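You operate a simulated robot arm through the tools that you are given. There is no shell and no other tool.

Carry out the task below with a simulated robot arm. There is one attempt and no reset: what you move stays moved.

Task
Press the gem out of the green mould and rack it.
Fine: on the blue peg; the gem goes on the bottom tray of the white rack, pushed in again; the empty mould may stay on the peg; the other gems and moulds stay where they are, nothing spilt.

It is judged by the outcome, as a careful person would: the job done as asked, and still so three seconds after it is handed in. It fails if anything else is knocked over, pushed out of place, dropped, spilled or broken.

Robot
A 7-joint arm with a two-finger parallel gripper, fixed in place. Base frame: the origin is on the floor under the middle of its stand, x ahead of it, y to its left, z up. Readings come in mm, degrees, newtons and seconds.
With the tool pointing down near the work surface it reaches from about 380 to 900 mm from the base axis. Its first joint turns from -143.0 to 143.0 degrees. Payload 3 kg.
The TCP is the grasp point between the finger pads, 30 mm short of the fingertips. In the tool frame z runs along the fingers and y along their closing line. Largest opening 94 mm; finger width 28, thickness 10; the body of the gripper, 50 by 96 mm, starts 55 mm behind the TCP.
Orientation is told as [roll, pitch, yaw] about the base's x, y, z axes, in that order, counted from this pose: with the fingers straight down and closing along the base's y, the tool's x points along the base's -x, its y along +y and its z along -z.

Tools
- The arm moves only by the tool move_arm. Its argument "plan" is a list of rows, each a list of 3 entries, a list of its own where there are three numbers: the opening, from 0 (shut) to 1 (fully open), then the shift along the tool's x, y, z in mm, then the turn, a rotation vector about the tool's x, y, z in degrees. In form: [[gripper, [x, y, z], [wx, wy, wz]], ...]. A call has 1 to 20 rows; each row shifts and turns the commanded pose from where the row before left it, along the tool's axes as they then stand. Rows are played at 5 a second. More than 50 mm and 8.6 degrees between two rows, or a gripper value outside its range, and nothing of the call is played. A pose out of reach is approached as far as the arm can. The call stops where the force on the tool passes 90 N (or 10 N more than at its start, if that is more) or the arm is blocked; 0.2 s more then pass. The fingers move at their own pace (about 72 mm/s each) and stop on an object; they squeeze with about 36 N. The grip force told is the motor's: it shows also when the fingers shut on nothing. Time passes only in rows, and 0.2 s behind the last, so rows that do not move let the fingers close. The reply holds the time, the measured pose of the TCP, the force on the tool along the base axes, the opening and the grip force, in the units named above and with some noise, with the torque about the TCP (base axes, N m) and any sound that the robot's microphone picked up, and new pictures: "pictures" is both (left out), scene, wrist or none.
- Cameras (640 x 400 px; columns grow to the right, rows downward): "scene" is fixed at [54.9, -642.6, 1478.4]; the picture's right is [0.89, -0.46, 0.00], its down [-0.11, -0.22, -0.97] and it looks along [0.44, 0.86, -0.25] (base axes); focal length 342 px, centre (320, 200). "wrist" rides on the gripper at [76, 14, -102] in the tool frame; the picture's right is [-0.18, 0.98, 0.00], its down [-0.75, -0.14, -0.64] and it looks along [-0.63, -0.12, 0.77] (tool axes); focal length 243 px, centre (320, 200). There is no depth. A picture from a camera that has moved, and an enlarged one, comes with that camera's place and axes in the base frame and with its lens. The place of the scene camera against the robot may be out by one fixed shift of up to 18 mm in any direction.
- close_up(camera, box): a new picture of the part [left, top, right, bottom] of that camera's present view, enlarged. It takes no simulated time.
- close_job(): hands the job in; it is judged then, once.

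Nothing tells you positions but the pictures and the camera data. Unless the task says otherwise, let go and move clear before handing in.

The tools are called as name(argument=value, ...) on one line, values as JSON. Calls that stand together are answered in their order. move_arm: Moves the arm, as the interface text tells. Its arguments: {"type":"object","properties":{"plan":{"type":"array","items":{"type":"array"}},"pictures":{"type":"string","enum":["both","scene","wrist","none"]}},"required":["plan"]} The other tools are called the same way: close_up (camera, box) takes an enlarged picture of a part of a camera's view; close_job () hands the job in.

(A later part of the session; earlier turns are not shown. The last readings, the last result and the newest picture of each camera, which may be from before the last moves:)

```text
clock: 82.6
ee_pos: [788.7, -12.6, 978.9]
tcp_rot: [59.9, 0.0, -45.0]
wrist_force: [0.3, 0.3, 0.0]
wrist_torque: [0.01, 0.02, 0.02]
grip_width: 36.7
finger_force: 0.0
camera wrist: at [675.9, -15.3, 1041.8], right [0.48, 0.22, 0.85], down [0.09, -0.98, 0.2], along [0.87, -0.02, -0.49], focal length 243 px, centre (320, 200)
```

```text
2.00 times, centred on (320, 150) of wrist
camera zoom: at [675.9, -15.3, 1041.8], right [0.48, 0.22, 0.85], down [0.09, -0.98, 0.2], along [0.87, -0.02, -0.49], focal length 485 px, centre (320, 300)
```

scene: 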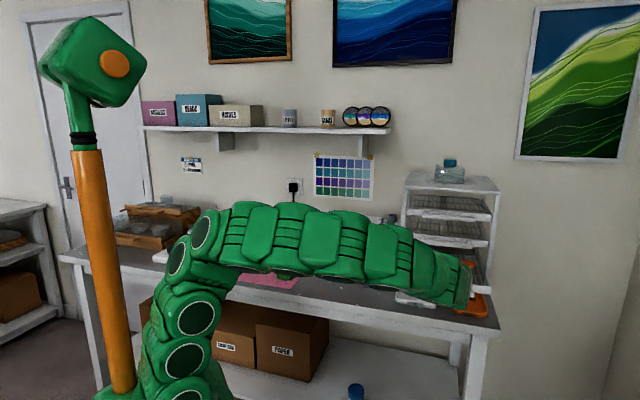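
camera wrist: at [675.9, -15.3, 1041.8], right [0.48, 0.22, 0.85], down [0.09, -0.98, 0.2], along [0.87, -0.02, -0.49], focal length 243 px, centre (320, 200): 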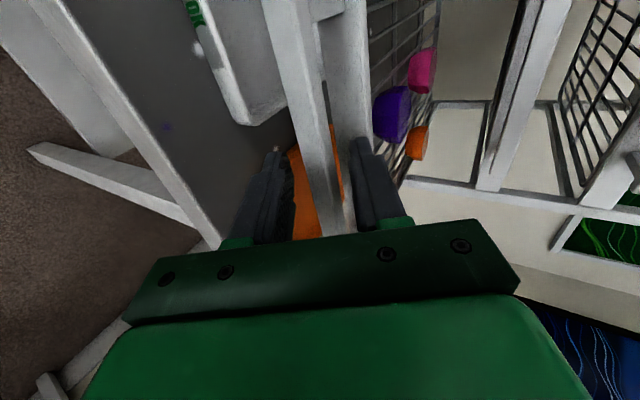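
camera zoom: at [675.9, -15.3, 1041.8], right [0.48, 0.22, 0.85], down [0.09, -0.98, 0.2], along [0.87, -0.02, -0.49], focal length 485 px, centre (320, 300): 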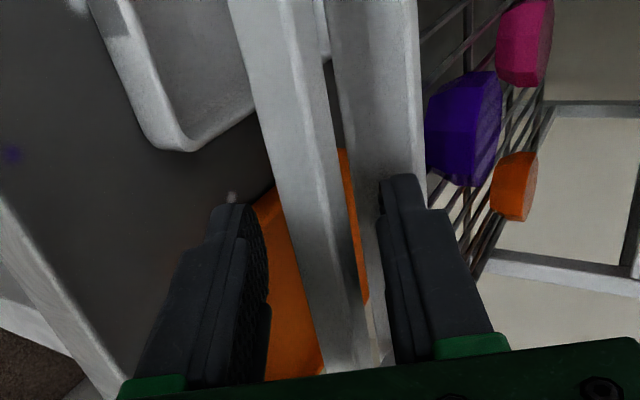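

move_arm(plan=[[0.3, [0, 1, 1.5], [0, 0, 0]], [0.25, [0, 0, 0], [0, 0, 0]], [0.2, [0, 0, 0], [0, 0, 0]], [0, [0, 0, 0], [0, 0, 0]], [0, [0, 0, 0], [0, 0, 0]]], pictures="wrist")

close_up(camera="wrist", box=[200, 50, 440, 250])

```text
clock: 83.8
ee_pos: [788.7, -10.7, 979.5]
tcp_rot: [60.0, 0.0, -45.0]
wrist_force: [-0.1, 0.2, 14.7]
wrist_torque: [0.19, -0.08, 0.26]
grip_width: 20.9
finger_force: 44.9
camera wrist: at [676.9, -14.2, 1042.7], right [0.48, 0.22, 0.85], down [0.09, -0.98, 0.2], along [0.87, -0.02, -0.49], focal length 243 px, centre (320, 200)
```

wrist: 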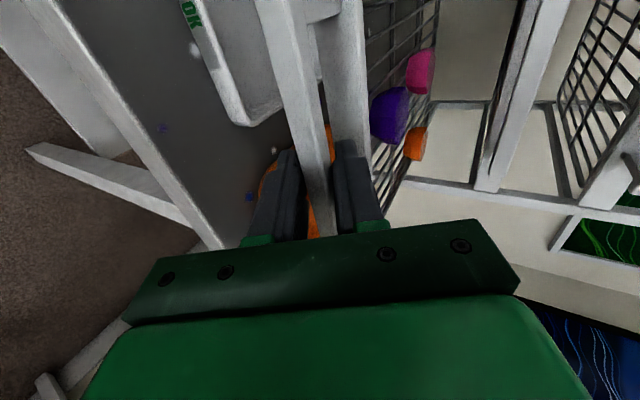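

```text
2.00 times, centred on (320, 150) of wrist
camera zoom: at [676.9, -14.2, 1042.7], right [0.48, 0.22, 0.85], down [0.09, -0.98, 0.2], along [0.87, -0.02, -0.49], focal length 485 px, centre (320, 300)
```

zoom: 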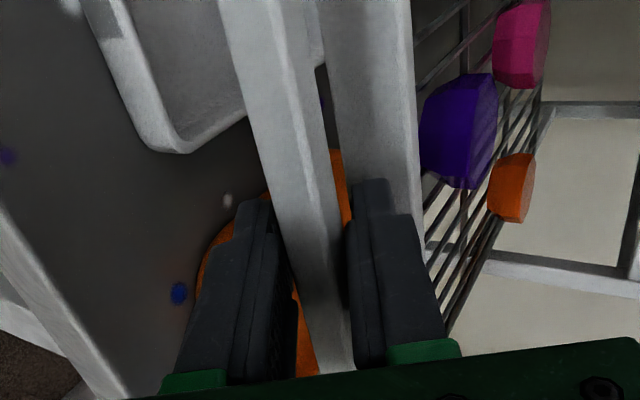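

Gripped again. I'll push the tray in gently, checking the side load along the way.

move_arm(plan=[[0, [0, 0.9, -0.5], [0, 0, 0]], [0, [0, 1.5, 2.6], [0, 0, 0]], [0, [0, 2.5, 4.33], [0, 0, 0]], [0, [0, 3, 5.2], [0, 0, 0]], [0, [0, 3, 5.2], [0, 0, 0]], [0, [0, 2.5, 4.33], [0, 0, 0]], [0, [0, 0, 0], [0, 0, 0]]], pictures="wrist")

```text
clock: 85.4
ee_pos: [807.8, 6.7, 980.4]
tcp_rot: [59.8, 0.1, -45.0]
wrist_force: [3.5, -2.4, -28.0]
wrist_torque: [0.11, -0.22, -0.15]
grip_width: 20.9
finger_force: 45.2
camera wrist: at [695.1, 3.9, 1043.0], right [0.48, 0.22, 0.85], down [0.09, -0.98, 0.2], along [0.87, -0.02, -0.49], focal length 243 px, centre (320, 200)
```

wrist: 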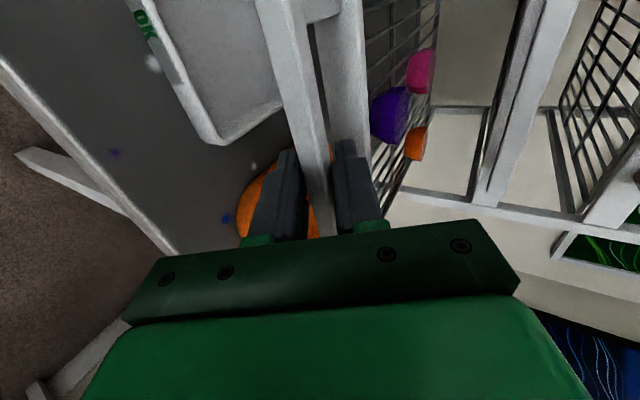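

move_arm(plan=[[0, [0, -0.87, 0.5], [0, 0, 0]], [0, [0, 2, 3.46], [0, 0, 0]], [0, [0, 3.5, 6.06], [0, 0, 0]], [0, [0, 4, 6.93], [0, 0, 0]], [0, [0, 4, 6.93], [0, 0, 0]], [0, [0, 4, 6.93], [0, 0, 0]], [0, [0, 3, 5.2], [0, 0, 0]], [0, [0, 0, 0], [0, 0, 0]]], pictures="wrist")

```text
clock: 87.2
ee_pos: [836.7, 35.8, 979.9]
tcp_rot: [60.0, 0.0, -45.1]
wrist_force: [2.1, -1.5, 21.8]
wrist_torque: [0.09, -0.25, -0.08]
grip_width: 20.7
finger_force: 45.4
camera wrist: at [724.1, 33.1, 1042.8], right [0.48, 0.22, 0.85], down [0.09, -0.98, 0.2], along [0.87, -0.02, -0.48], focal length 243 px, centre (320, 200)
```

wrist: 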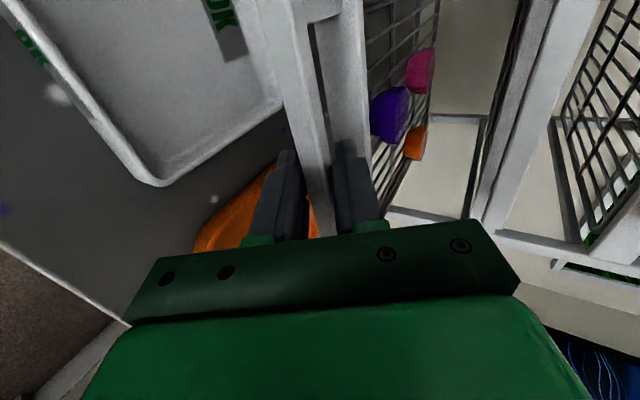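

move_arm(plan=[[0, [0, 0.4, -0.2], [0, 0, 0]], [0, [0, 2, 3.46], [0, 0, 0]], [0, [0, 3.5, 6.06], [0, 0, 0]], [0, [0, 4, 6.93], [0, 0, 0]], [0, [0, 4, 6.93], [0, 0, 0]], [0, [0, 4, 6.93], [0, 0, 0]], [0, [0, 4, 6.93], [0, 0, 0]], [0, [0, 3, 5.2], [0, 0, 0]], [0, [0, 0, 0], [0, 0, 0]]], pictures="wrist")

close_up(camera="scene", box=[385, 180, 505, 320])

```text
clock: 89.2
ee_pos: [870.8, 70.6, 979.2]
tcp_rot: [60.1, 0.0, -45.0]
wrist_force: [-1.8, 2.8, 24.9]
wrist_torque: [0.32, -0.11, 0.22]
grip_width: 20.4
finger_force: 45.6
camera wrist: at [758.6, 67.3, 1042.9], right [0.48, 0.22, 0.85], down [0.09, -0.98, 0.2], along [0.87, -0.02, -0.49], focal length 243 px, centre (320, 200)
```

wrist: 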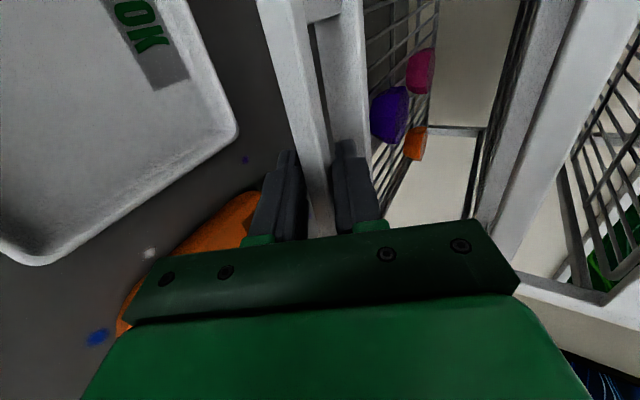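

```text
2.86 times, centred on (445, 250) of scene
camera zoom: at [54.9, -642.6, 1478.4], right [0.89, -0.46, 0.0], down [-0.11, -0.22, -0.97], along [0.44, 0.86, -0.25], focal length 977 px, centre (-37, 57)
```

zoom: 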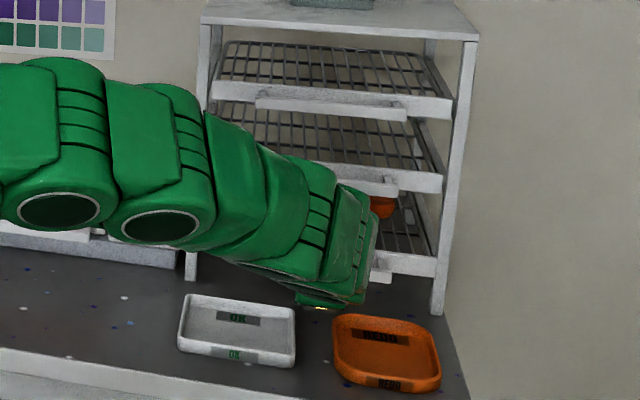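

move_arm(plan=[[0, [0, 0.4, -0.2], [0, 0, 0]], [0, [0, 2, 3.46], [0, 0, 0]], [0, [0, 3, 5.2], [0, 0, 0]], [0, [0, 3, 5.2], [0, 0, 0]], [0, [0, 2.5, 4.33], [0, 0, 0]], [0, [0, 1.5, 2.6], [0, 0, 0]], [0, [0, 0, 0], [0, 0, 0]]], pictures="none")

close_up(camera="scene", box=[385, 180, 505, 320])

```text
clock: 90.8
ee_pos: [887.8, 86.7, 982.1]
tcp_rot: [60.1, 0.0, -45.1]
wrist_force: [-1.8, 3.0, 24.4]
wrist_torque: [0.4, 0.01, 0.26]
grip_width: 16.9
finger_force: 44.8
```

```text
2.86 times, centred on (445, 250) of scene
camera zoom: at [54.9, -642.6, 1478.4], right [0.89, -0.46, 0.0], down [-0.11, -0.22, -0.97], along [0.44, 0.86, -0.25], focal length 977 px, centre (-37, 57)
```

zoom: 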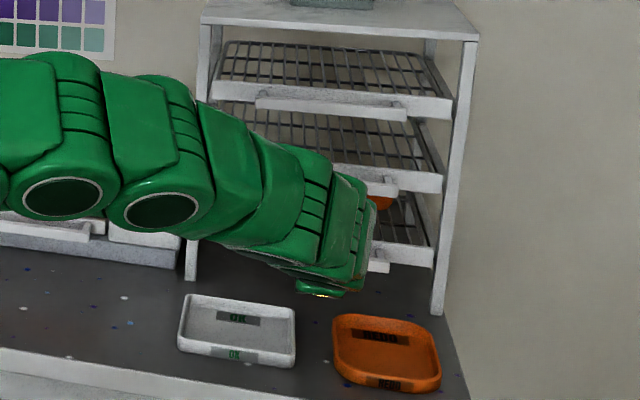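

close_up(camera="wrist", box=[200, 0, 440, 250])

close_up(camera="wrist", box=[230, 120, 430, 250])

```text
1.60 times, centred on (320, 125) of wrist
camera zoom: at [776.4, 84.4, 1044.6], right [0.48, 0.22, 0.85], down [0.09, -0.98, 0.2], along [0.87, -0.02, -0.48], focal length 388 px, centre (320, 320)
```

zoom: 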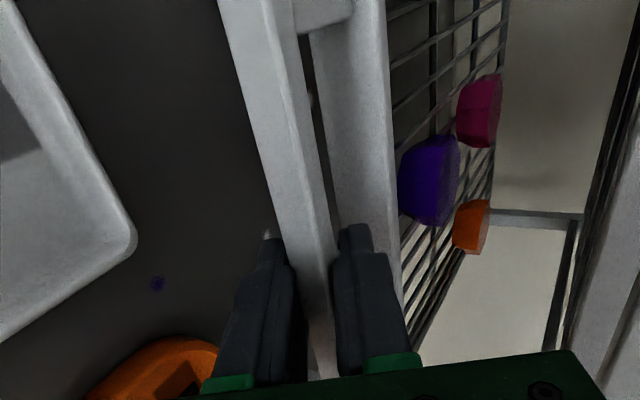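

```text
3.08 times, centred on (330, 185) of wrist
camera zoom: at [776.4, 84.4, 1044.6], right [0.48, 0.22, 0.85], down [0.09, -0.98, 0.2], along [0.87, -0.02, -0.48], focal length 746 px, centre (289, 246)
```

zoom: 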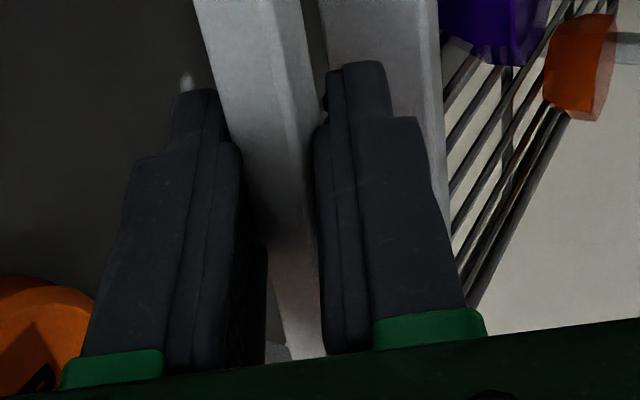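

The grip width changed near the end, so the fingers may have slipped on the bar. I'll release, back off and compare the bottom tray with the others.

move_arm(plan=[[0.25, [0, 0, 0], [0, 0, 0]], [0.35, [0, 0, 0], [0, 0, 0]], [0.4, [0, 0, 0], [0, 0, 0]], [0.4, [0, 0, -15], [0, 0, 0]], [0.4, [0, 0, -30], [0, 0, 0]], [0.4, [0, 0, -30], [0, 0, 0]], [0.4, [0, 0, 0], [0, 0, 0]]])

close_up(camera="wrist", box=[250, 0, 570, 200])

close_up(camera="scene", box=[455, 180, 505, 300])

```text
clock: 92.4
ee_pos: [841.2, 40.2, 1016.7]
tcp_rot: [59.9, 0.0, -45.1]
wrist_force: [-1.1, 0.0, -0.5]
wrist_torque: [-0.05, -0.01, -0.02]
grip_width: 37.5
finger_force: 0.2
camera wrist: at [728.8, 37.3, 1080.9], right [0.48, 0.22, 0.85], down [0.09, -0.98, 0.2], along [0.87, -0.02, -0.49], focal length 243 px, centre (320, 200)
```

scene: 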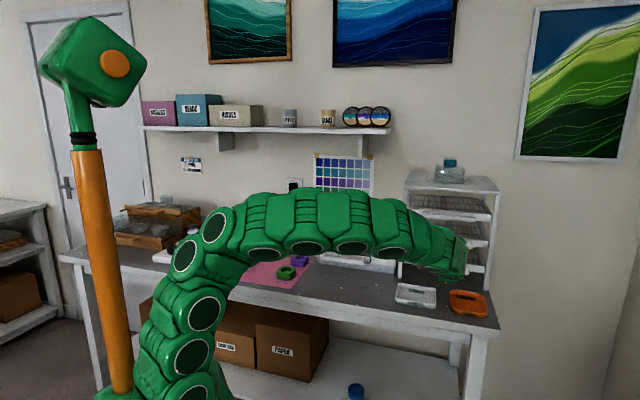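
wrist: 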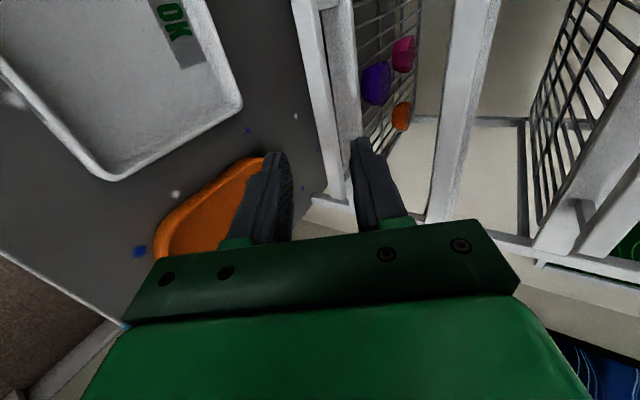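

```text
2.00 times, centred on (410, 100) of wrist
camera zoom: at [728.8, 37.3, 1080.9], right [0.48, 0.22, 0.85], down [0.09, -0.98, 0.2], along [0.87, -0.02, -0.49], focal length 485 px, centre (140, 400)
```

zoom: 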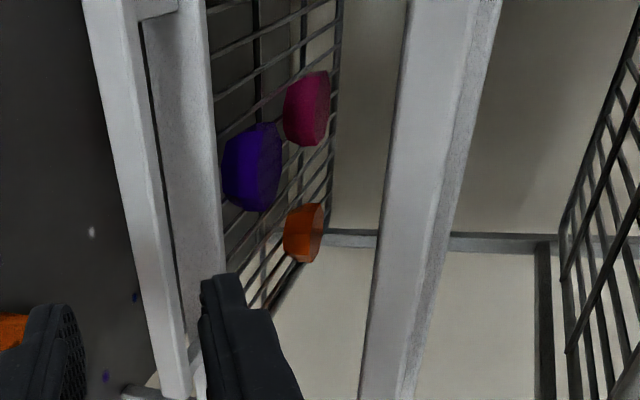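

```text
3.33 times, centred on (480, 240) of scene
camera zoom: at [54.9, -642.6, 1478.4], right [0.89, -0.46, 0.0], down [-0.11, -0.22, -0.97], along [0.44, 0.86, -0.25], focal length 1140 px, centre (-213, 67)
```

zoom: 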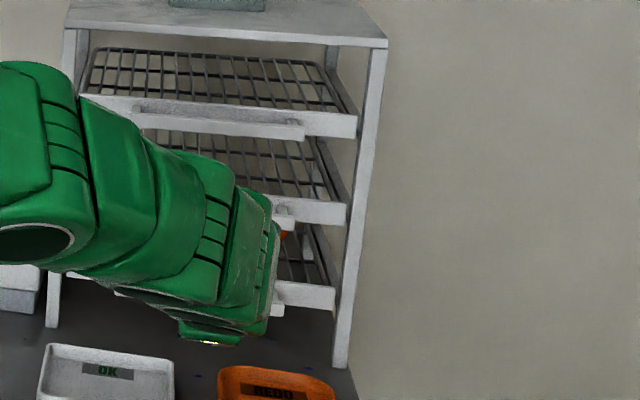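

By measurement the bar is back at its original position (v ≈ 713, originally 712), so the tray is in. To be sure it is fully home, I'll close the fingers and give the bar a gentle push from the front.

move_arm(plan=[[0, [0, -5.6, 17.4], [0, 0, 0]], [0, [0, -5.6, 17.4], [0, 0, 0]], [0, [0, -5.6, 17.4], [0, 0, 0]], [0, [0, 0, 0], [0, 0, 0]]], pictures="wrist")

close_up(camera="wrist", box=[230, 80, 430, 250])

```text
clock: 93.4
ee_pos: [868.8, 66.9, 975.1]
tcp_rot: [60.0, 0.0, -45.0]
wrist_force: [-0.2, -0.4, 0.5]
wrist_torque: [0.0, 0.01, 0.01]
grip_width: 0.1
finger_force: 33.0
camera wrist: at [756.2, 63.3, 1039.4], right [0.48, 0.22, 0.85], down [0.09, -0.98, 0.2], along [0.87, -0.02, -0.49], focal length 243 px, centre (320, 200)
```

wrist: 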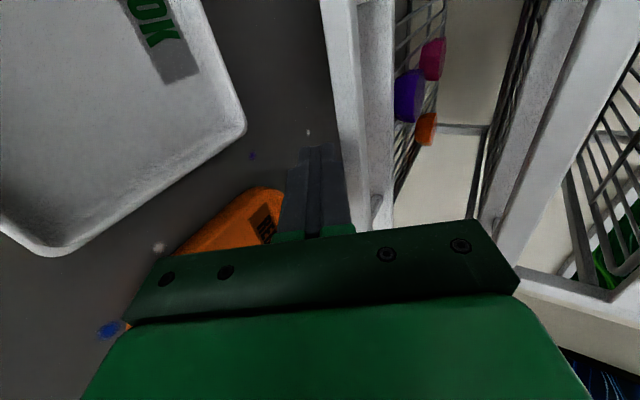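

```text
2.35 times, centred on (330, 165) of wrist
camera zoom: at [756.2, 63.3, 1039.4], right [0.48, 0.22, 0.85], down [0.09, -0.98, 0.2], along [0.87, -0.02, -0.49], focal length 571 px, centre (296, 282)
```

zoom: 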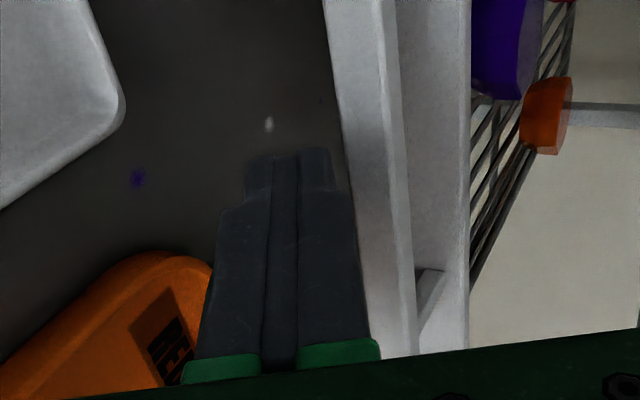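

move_arm(plan=[[0, [0, 1.7, -1], [0, 0, 0]], [0, [0, 2, 3.46], [0, 0, 0]], [0, [0, 2, 3.46], [0, 0, 0]], [0, [0, 1, 1.73], [0, 0, 0]], [0, [0, 0, 0], [0, 0, 0]]], pictures="none")

close_up(camera="wrist", box=[230, 80, 430, 250])

```text
clock: 94.6
ee_pos: [874.5, 73.8, 975.4]
tcp_rot: [59.8, 0.1, -45.1]
wrist_force: [-34.9, -32.4, -27.9]
wrist_torque: [-0.9, 0.37, 0.69]
grip_width: 0.0
finger_force: 33.5
```

```text
2.35 times, centred on (330, 165) of wrist
camera zoom: at [763.1, 69.5, 1039.8], right [0.48, 0.22, 0.85], down [0.09, -0.98, 0.2], along [0.87, -0.02, -0.49], focal length 571 px, centre (296, 282)
```

zoom: 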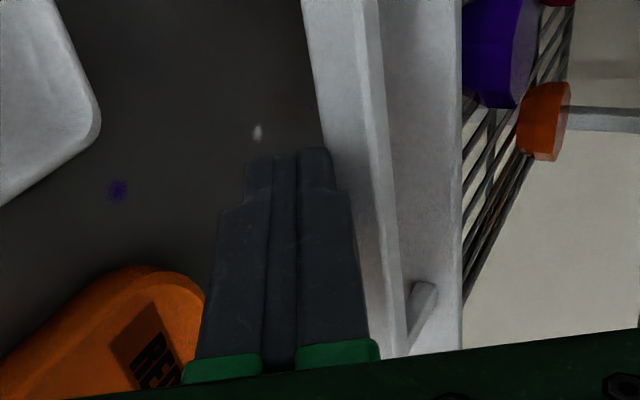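

A firm 48 N push produced no movement, so the tray is at its stop. Backing off now to inspect.

move_arm(plan=[[0, [0, -2, -3.46], [0, 0, 0]], [0, [0, -5, -8.66], [0, 0, 0]], [0, [0, -10, -17.3], [0, 0, 0]], [0, [0, 0, -40], [0, 0, 0]], [0, [0, 0, -40], [0, 0, 0]], [0, [0, 30, -17.3], [0, 0, 0]], [0, [0, 30, -17.3], [0, 0, 0]], [0, [0, 0, 0], [0, 0, 0]]])

close_up(camera="wrist", box=[220, 0, 540, 200])

close_up(camera="scene", box=[390, 180, 500, 300])

```text
clock: 95.5
ee_pos: [844.7, 42.6, 976.6]
tcp_rot: [59.4, 0.1, -45.2]
wrist_force: [4.3, -5.9, -19.2]
wrist_torque: [-0.57, 0.15, -0.14]
grip_width: 0.4
finger_force: 32.4
stopped in row 4: the force on the tool passed its limit at 114 N (the readings are from after the stop); the commanded pose is now the measured one
camera wrist: at [732.5, 39.5, 1040.8], right [0.48, 0.22, 0.85], down [0.09, -0.97, 0.2], along [0.87, -0.02, -0.49], focal length 243 px, centre (320, 200)
```

scene: 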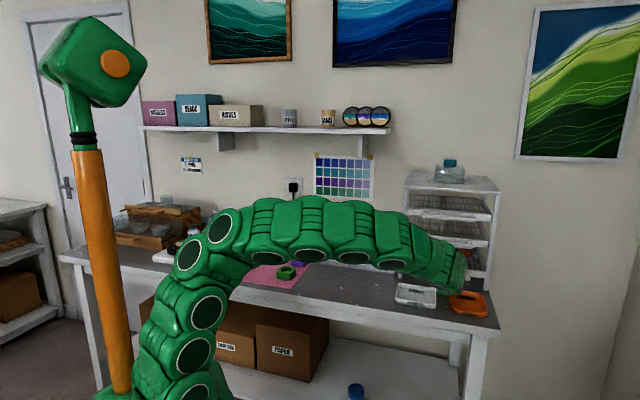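
wrist: 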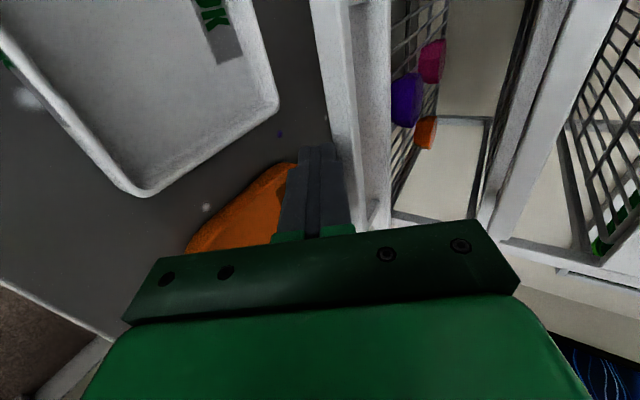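

```text
2.00 times, centred on (380, 100) of wrist
camera zoom: at [732.5, 39.5, 1040.8], right [0.48, 0.22, 0.85], down [0.09, -0.97, 0.2], along [0.87, -0.02, -0.49], focal length 485 px, centre (200, 400)
```

zoom: 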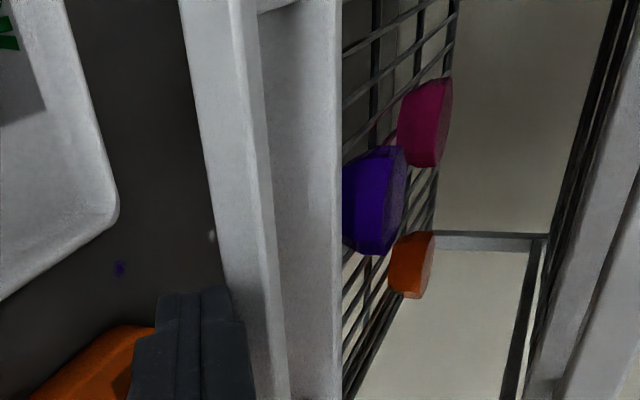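

```text
3.33 times, centred on (445, 240) of scene
camera zoom: at [54.9, -642.6, 1478.4], right [0.89, -0.46, 0.0], down [-0.11, -0.22, -0.97], along [0.44, 0.86, -0.25], focal length 1140 px, centre (-97, 67)
```

zoom: 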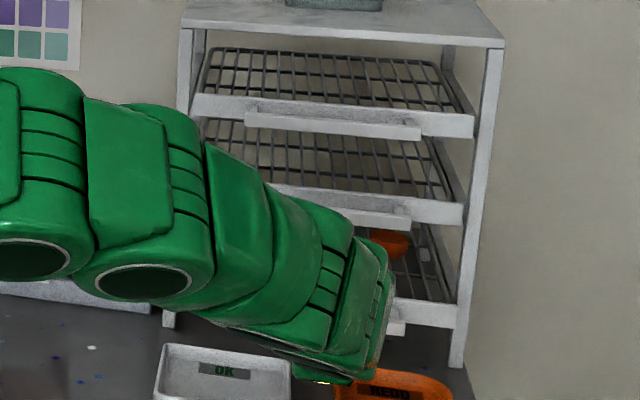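

The retreat stopped with a high force: the fingertips had caught beneath the handle and dragged the tray out about 40 mm. First I'll drop slightly to unload, then look before doing anything else.

move_arm(plan=[[0, [0, -2.6, 1.5], [0, 0, 0]], [0, [0, 0, 0], [0, 0, 0]]])

close_up(camera="scene", box=[440, 230, 500, 290])

close_up(camera="wrist", box=[260, 0, 460, 240])

```text
clock: 96.1
ee_pos: [843.6, 43.6, 976.0]
tcp_rot: [59.6, 0.0, -45.0]
wrist_force: [0.9, -0.1, -0.3]
wrist_torque: [0.01, -0.02, 0.01]
grip_width: 0.0
finger_force: 32.5
camera wrist: at [732.0, 40.7, 1040.0], right [0.48, 0.22, 0.85], down [0.09, -0.97, 0.2], along [0.87, -0.02, -0.49], focal length 243 px, centre (320, 200)
```

scene: 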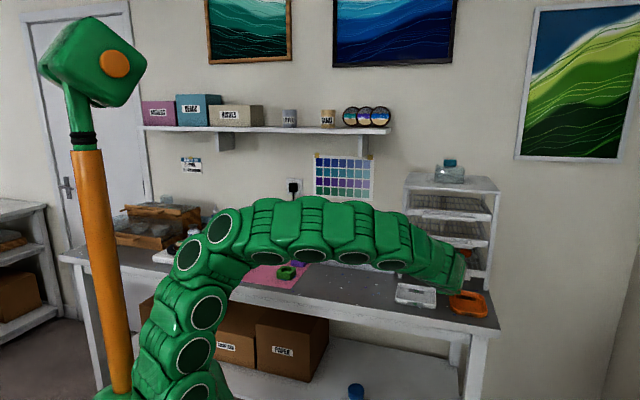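
wrist: 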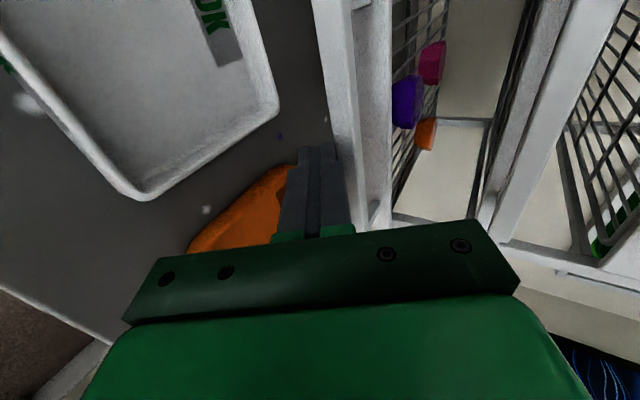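

```text
6.67 times, centred on (470, 260) of scene
camera zoom: at [54.9, -642.6, 1478.4], right [0.89, -0.46, 0.0], down [-0.11, -0.22, -0.97], along [0.44, 0.86, -0.25], focal length 2280 px, centre (-680, -200)
```

zoom: 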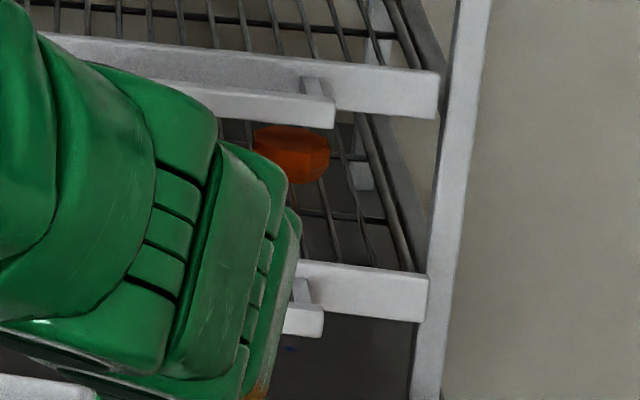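

```text
1.67 times, centred on (360, 120) of wrist
camera zoom: at [732.0, 40.7, 1040.0], right [0.48, 0.22, 0.85], down [0.09, -0.97, 0.2], along [0.87, -0.02, -0.49], focal length 404 px, centre (253, 333)
```

zoom: 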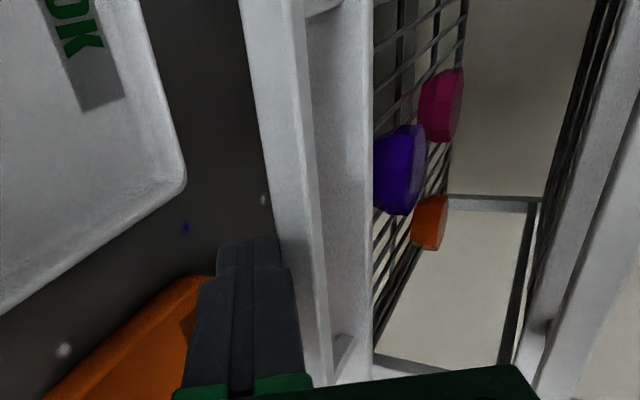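

No load now, and all four gems still sit upright on the tray. I'll back straight off, raise the fingertips to the bar's mid-height, then push it in again.

move_arm(plan=[[0, [0, -1.7, 1], [0, 0, 0]], [0, [0, -2, -3.46], [0, 0, 0]], [0, [0, -4, -6.93], [0, 0, 0]], [0, [0, -6.5, -11.3], [0, 0, 0]], [0, [0, -6.5, -11.3], [0, 0, 0]], [0, [0, 0, 0], [0, 0, 0]]])

close_up(camera="scene", box=[440, 230, 500, 290])

close_up(camera="wrist", box=[260, 0, 460, 240])

```text
clock: 97.5
ee_pos: [816.2, 15.1, 974.1]
tcp_rot: [59.5, 0.0, -45.1]
wrist_force: [0.0, 0.3, 0.4]
wrist_torque: [0.04, 0.01, 0.01]
grip_width: 0.0
finger_force: 33.1
camera wrist: at [704.6, 13.1, 1038.4], right [0.48, 0.22, 0.85], down [0.09, -0.97, 0.2], along [0.87, -0.02, -0.49], focal length 243 px, centre (320, 200)
```

scene: 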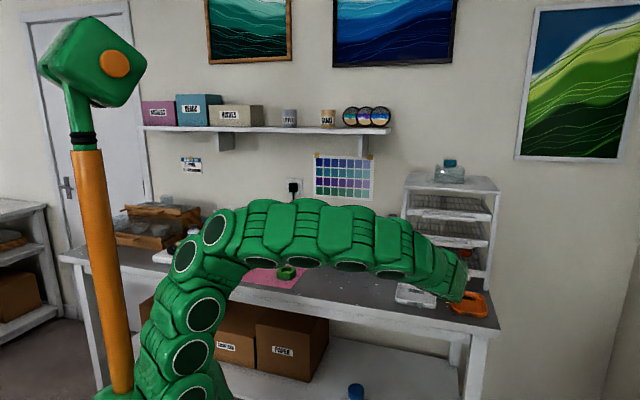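
wrist: 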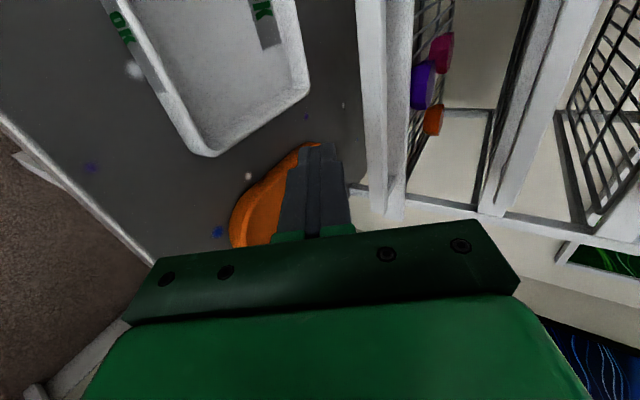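

```text
6.67 times, centred on (470, 260) of scene
camera zoom: at [54.9, -642.6, 1478.4], right [0.89, -0.46, 0.0], down [-0.11, -0.22, -0.97], along [0.44, 0.86, -0.25], focal length 2280 px, centre (-680, -200)
```

zoom: 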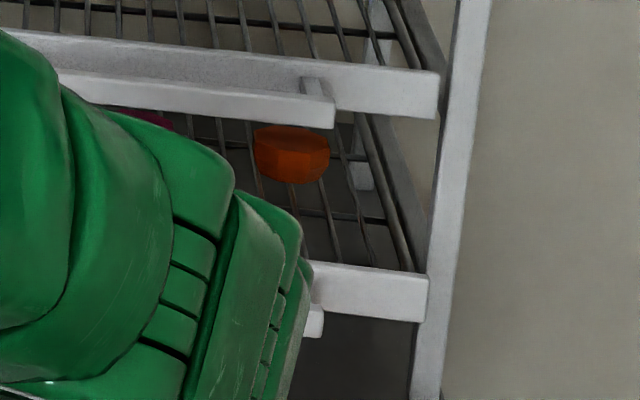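

```text
1.67 times, centred on (360, 120) of wrist
camera zoom: at [704.6, 13.1, 1038.4], right [0.48, 0.22, 0.85], down [0.09, -0.97, 0.2], along [0.87, -0.02, -0.49], focal length 404 px, centre (253, 333)
```

zoom: 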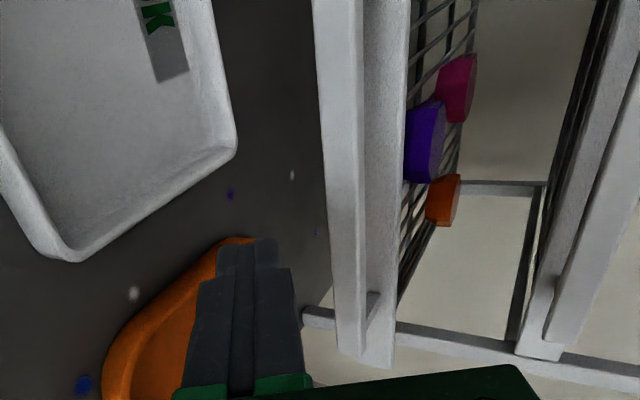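

The bar is centred at z ≈ 977, higher than I'd assumed, which is why the fingertips slid under it. I'll raise to that height and push on its front face.

move_arm(plan=[[0, [0, 8.2, -4.8], [0, 0, 0]], [0, [0, 5.1, 8.6], [0, 0, 0]], [0, [0, 5.1, 8.6], [0, 0, 0]], [0, [0, 4, 6.9], [0, 0, 0]], [0, [0, 0, 0], [0, 0, 0]]], pictures="none")

close_up(camera="wrist", box=[260, 40, 460, 240])

```text
clock: 98.7
ee_pos: [837.3, 36.1, 983.8]
tcp_rot: [59.5, 0.0, -45.0]
wrist_force: [-0.2, -0.1, 0.3]
wrist_torque: [-0.04, 0.02, 0.0]
grip_width: 0.2
finger_force: 33.1
```

```text
2.00 times, centred on (360, 140) of wrist
camera zoom: at [725.6, 32.2, 1047.7], right [0.48, 0.22, 0.85], down [0.09, -0.97, 0.2], along [0.87, -0.02, -0.49], focal length 485 px, centre (240, 320)
```

zoom: 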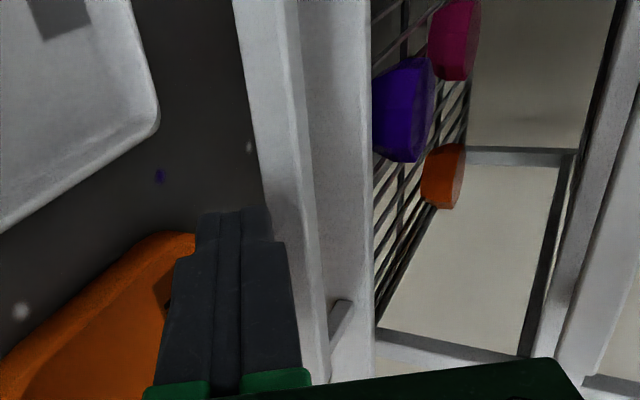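

move_arm(plan=[[0, [0, 2.6, -1.5], [0, 0, 0]], [0, [0, 2.5, 4.3], [0, 0, 0]], [0, [0, 2.5, 4.3], [0, 0, 0]], [0, [0, 0, 0], [0, 0, 0]]], pictures="none")

close_up(camera="wrist", box=[260, 40, 460, 240])

```text
clock: 99.7
ee_pos: [845.3, 40.3, 987.8]
tcp_rot: [59.6, 0.1, -44.9]
wrist_force: [0.4, -0.2, -0.1]
wrist_torque: [0.01, 0.01, -0.05]
grip_width: 0.3
finger_force: 33.2
```

```text
2.00 times, centred on (360, 140) of wrist
camera zoom: at [733.1, 39.6, 1050.6], right [0.48, 0.22, 0.85], down [0.09, -0.97, 0.2], along [0.87, -0.02, -0.49], focal length 485 px, centre (240, 320)
```

zoom: 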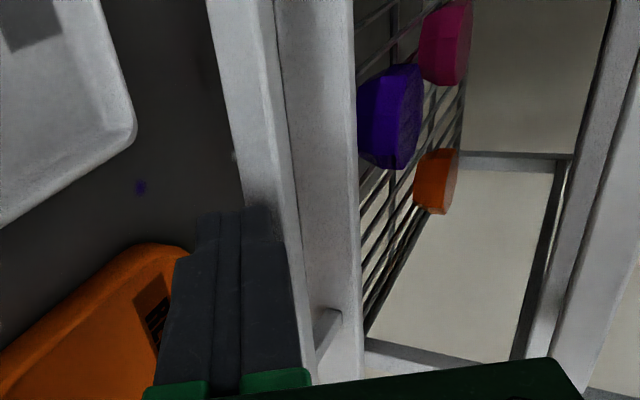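

move_arm(plan=[[0, [0, 2, 3.45], [0, 0, 0]], [0, [0, 2, 3.45], [0, 0, 0]], [0, [0, 2, 3.45], [0, 0, 0]], [0, [0, 0, 0], [0, 0, 0]]], pictures="none")

close_up(camera="wrist", box=[260, 40, 460, 240])

```text
clock: 100.7
ee_pos: [852.7, 51.8, 985.3]
tcp_rot: [59.5, 0.1, -45.0]
wrist_force: [-0.1, 0.2, -0.4]
wrist_torque: [0.0, -0.02, -0.03]
grip_width: 0.0
finger_force: 33.0
```

```text
2.00 times, centred on (360, 140) of wrist
camera zoom: at [740.6, 48.6, 1049.8], right [0.48, 0.22, 0.85], down [0.09, -0.97, 0.2], along [0.87, -0.02, -0.49], focal length 485 px, centre (240, 320)
```

zoom: 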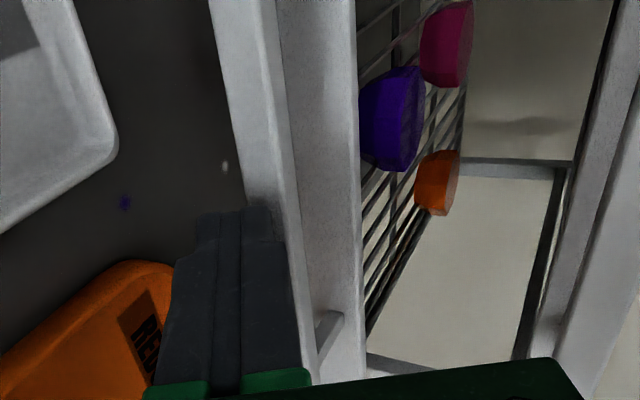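

The tray is sliding in with the tool at almost no force. Continuing slowly to its stop.

move_arm(plan=[[0, [0, 2, 3.45], [0, 0, 0]], [0, [0, 2, 3.45], [0, 0, 0]], [0, [0, 2, 3.45], [0, 0, 0]], [0, [0, 2, 3.45], [0, 0, 0]], [0, [0, 2, 3.45], [0, 0, 0]], [0, [0, 0, 0], [0, 0, 0]]], pictures="none")

close_up(camera="wrist", box=[260, 40, 460, 240])

close_up(camera="scene", box=[440, 230, 500, 290])

```text
clock: 102.1
ee_pos: [866.5, 65.7, 984.9]
tcp_rot: [59.6, 0.0, -45.0]
wrist_force: [0.7, -0.3, -0.3]
wrist_torque: [0.01, 0.01, -0.02]
grip_width: 0.1
finger_force: 33.6
```

```text
2.00 times, centred on (360, 140) of wrist
camera zoom: at [755.0, 63.0, 1049.3], right [0.48, 0.22, 0.85], down [0.09, -0.97, 0.2], along [0.87, -0.02, -0.49], focal length 485 px, centre (240, 320)
```

zoom: 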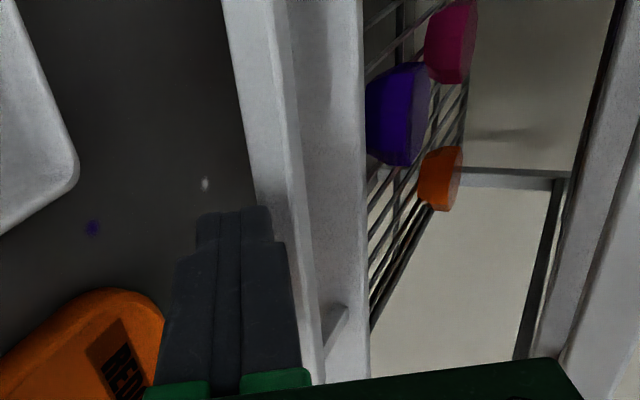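

```text
6.67 times, centred on (470, 260) of scene
camera zoom: at [54.9, -642.6, 1478.4], right [0.89, -0.46, 0.0], down [-0.11, -0.22, -0.97], along [0.44, 0.86, -0.25], focal length 2280 px, centre (-680, -200)
```

zoom: 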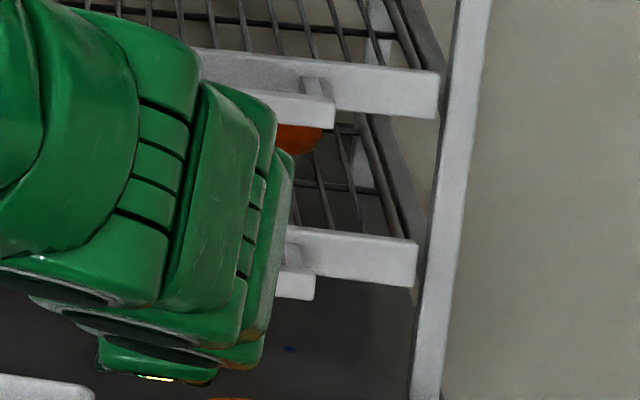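

The panel is back at about its original place in the scene view. I'll push the last few millimetres in small steps until I feel the stop.

move_arm(plan=[[0, [0, 1, 1.72], [0, 0, 0]], [0, [0, 1, 1.72], [0, 0, 0]], [0, [0, 0, 0], [0, 0, 0]]], pictures="none")

close_up(camera="wrist", box=[260, 40, 460, 240])

```text
clock: 102.9
ee_pos: [869.1, 68.1, 984.8]
tcp_rot: [59.5, 0.2, -45.0]
wrist_force: [-0.4, -0.1, 0.4]
wrist_torque: [-0.02, -0.01, -0.05]
grip_width: 0.0
finger_force: 33.0
```

```text
2.00 times, centred on (360, 140) of wrist
camera zoom: at [757.5, 65.5, 1049.9], right [0.48, 0.22, 0.85], down [0.09, -0.97, 0.2], along [0.87, -0.02, -0.49], focal length 485 px, centre (240, 320)
```

zoom: 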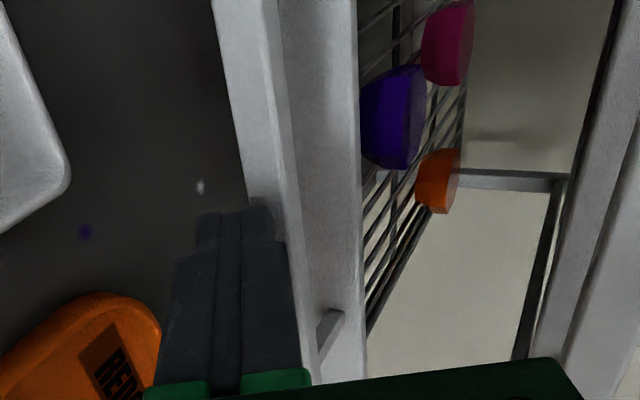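

move_arm(plan=[[0, [0, 1, 1.72], [0, 0, 0]], [0, [0, 0.5, 0.86], [0, 0, 0]], [0, [0, 0, 0], [0, 0, 0]]], pictures="none")

close_up(camera="wrist", box=[260, 40, 460, 240])

```text
clock: 103.7
ee_pos: [871.9, 70.0, 984.0]
tcp_rot: [59.6, 0.0, -45.0]
wrist_force: [-45.2, -22.7, 5.3]
wrist_torque: [-0.06, 0.18, 0.49]
grip_width: 0.0
finger_force: 33.0
```

```text
2.00 times, centred on (360, 140) of wrist
camera zoom: at [759.4, 66.7, 1049.5], right [0.48, 0.22, 0.85], down [0.09, -0.97, 0.2], along [0.87, -0.02, -0.49], focal length 485 px, centre (240, 320)
```

zoom: 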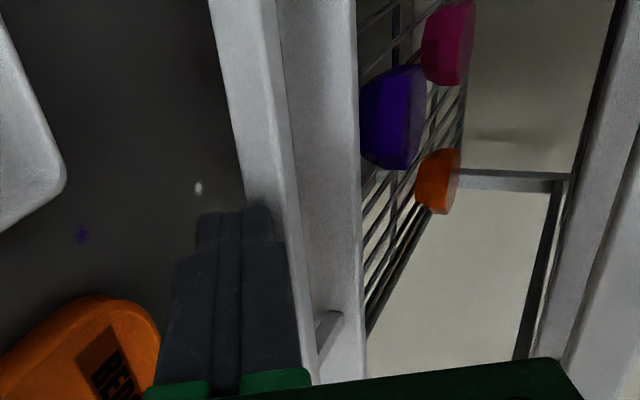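

Firm stop reached at 48 N, exactly where the closed position should be. I'll back straight out in small steps and check nothing follows.

move_arm(plan=[[0, [0, -1, -1.72], [0, 0, 0]], [0, [0, -2, -3.45], [0, 0, 0]], [0, [0, -3, -5.2], [0, 0, 0]], [0, [0, 0, 0], [0, 0, 0]]], pictures="none")

close_up(camera="wrist", box=[260, 40, 460, 240])

close_up(camera="scene", box=[440, 230, 500, 290])

```text
clock: 104.7
ee_pos: [863.2, 62.7, 985.6]
tcp_rot: [59.5, -0.1, -45.1]
wrist_force: [0.2, 0.8, 0.1]
wrist_torque: [0.01, 0.03, -0.02]
grip_width: 0.0
finger_force: 32.8
```

```text
2.00 times, centred on (360, 140) of wrist
camera zoom: at [751.1, 59.6, 1050.1], right [0.48, 0.22, 0.85], down [0.09, -0.97, 0.2], along [0.87, -0.02, -0.49], focal length 485 px, centre (240, 320)
```

zoom: 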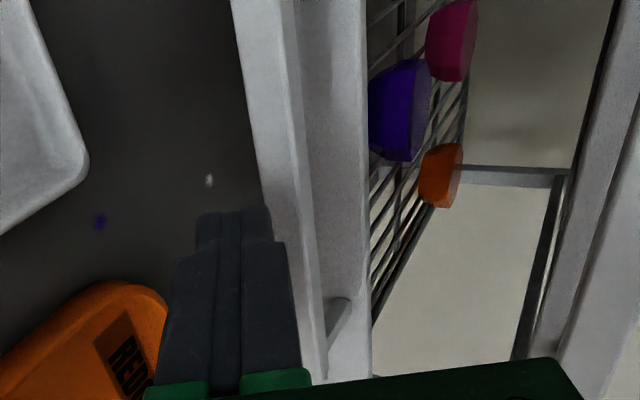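

```text
6.67 times, centred on (470, 260) of scene
camera zoom: at [54.9, -642.6, 1478.4], right [0.89, -0.46, 0.0], down [-0.11, -0.22, -0.97], along [0.44, 0.86, -0.25], focal length 2280 px, centre (-680, -200)
```

zoom: 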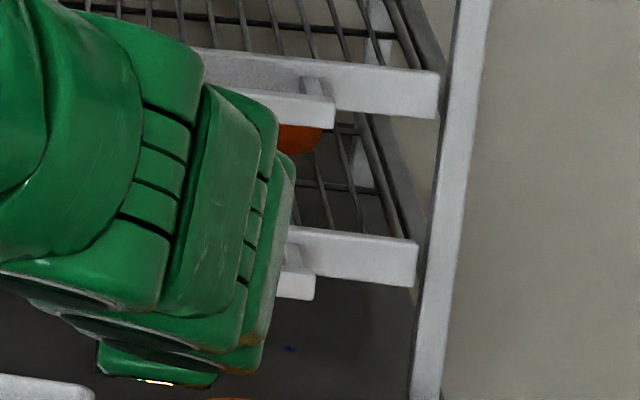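

The tool separated cleanly and the tray stayed shut. Continuing straight back, then up, and finally viewing everything.

move_arm(plan=[[0, [0, -8, -13.8], [0, 0, 0]], [0, [0, -15, -25.9], [0, 0, 0]], [0, [0, -20, -34.5], [0, 0, 0]], [0, [0, -20, -34.5], [0, 0, 0]], [0, [0, -15, -25.9], [0, 0, 0]], [0, [0, 34, -20], [0, 0, 0]], [0, [0, 34, -20], [0, 0, 0]], [0, [0, 34, -20], [0, 0, 0]], [0, [0, 34, -20], [0, 0, 0]], [0, [0, 0, 0], [0, 0, 0]]])

close_up(camera="wrist", box=[200, 0, 500, 220])

close_up(camera="scene", box=[390, 180, 500, 300])

close_up(camera="scene", box=[190, 190, 350, 290])

```text
clock: 106.9
ee_pos: [753.5, -47.5, 1143.6]
tcp_rot: [59.5, 0.1, -44.9]
wrist_force: [-0.6, -0.4, -0.2]
wrist_torque: [0.01, 0.05, -0.03]
grip_width: 0.0
finger_force: 33.1
camera wrist: at [641.6, -50.5, 1208.6], right [0.48, 0.22, 0.85], down [0.09, -0.97, 0.2], along [0.87, -0.02, -0.49], focal length 243 px, centre (320, 200)
```

scene: 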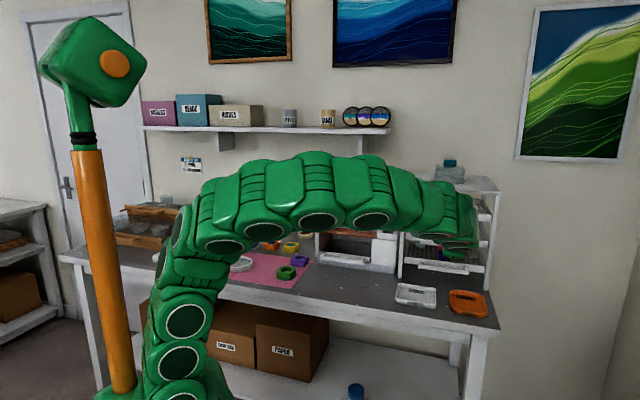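
wrist: 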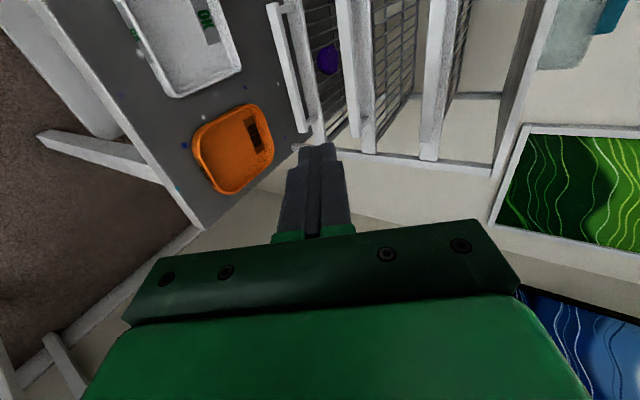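

```text
1.82 times, centred on (350, 110) of wrist
camera zoom: at [641.6, -50.5, 1208.6], right [0.48, 0.22, 0.85], down [0.09, -0.97, 0.2], along [0.87, -0.02, -0.49], focal length 441 px, centre (266, 364)
```

zoom: 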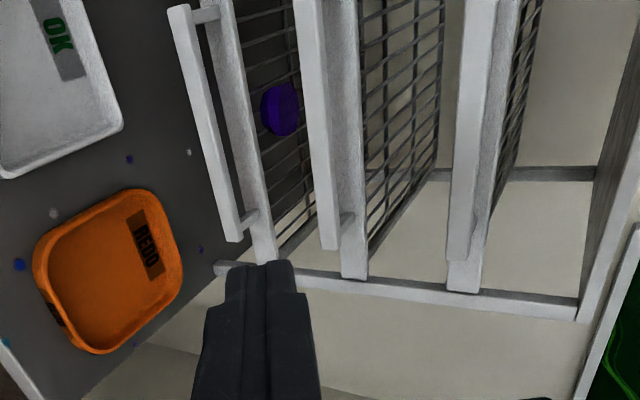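

```text
3.33 times, centred on (445, 240) of scene
camera zoom: at [54.9, -642.6, 1478.4], right [0.89, -0.46, 0.0], down [-0.11, -0.22, -0.97], along [0.44, 0.86, -0.25], focal length 1140 px, centre (-97, 67)
```

zoom: 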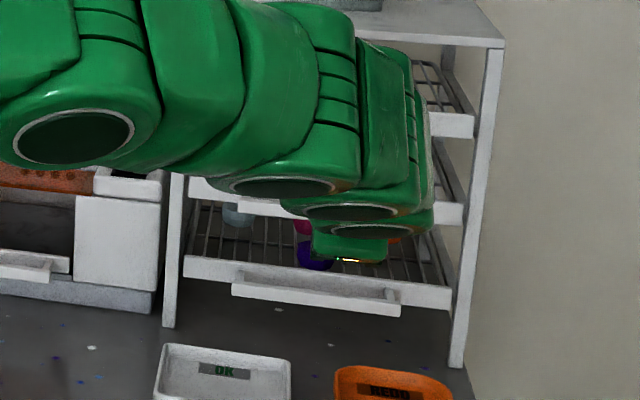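

```text
4.00 times, centred on (270, 240) of scene
camera zoom: at [54.9, -642.6, 1478.4], right [0.89, -0.46, 0.0], down [-0.11, -0.22, -0.97], along [0.44, 0.86, -0.25], focal length 1368 px, centre (520, 40)
```

zoom: 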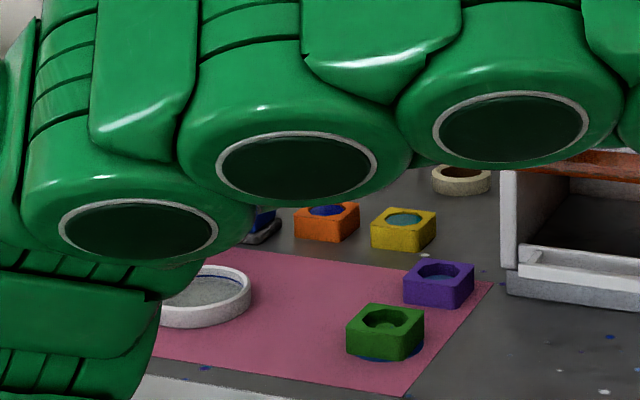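

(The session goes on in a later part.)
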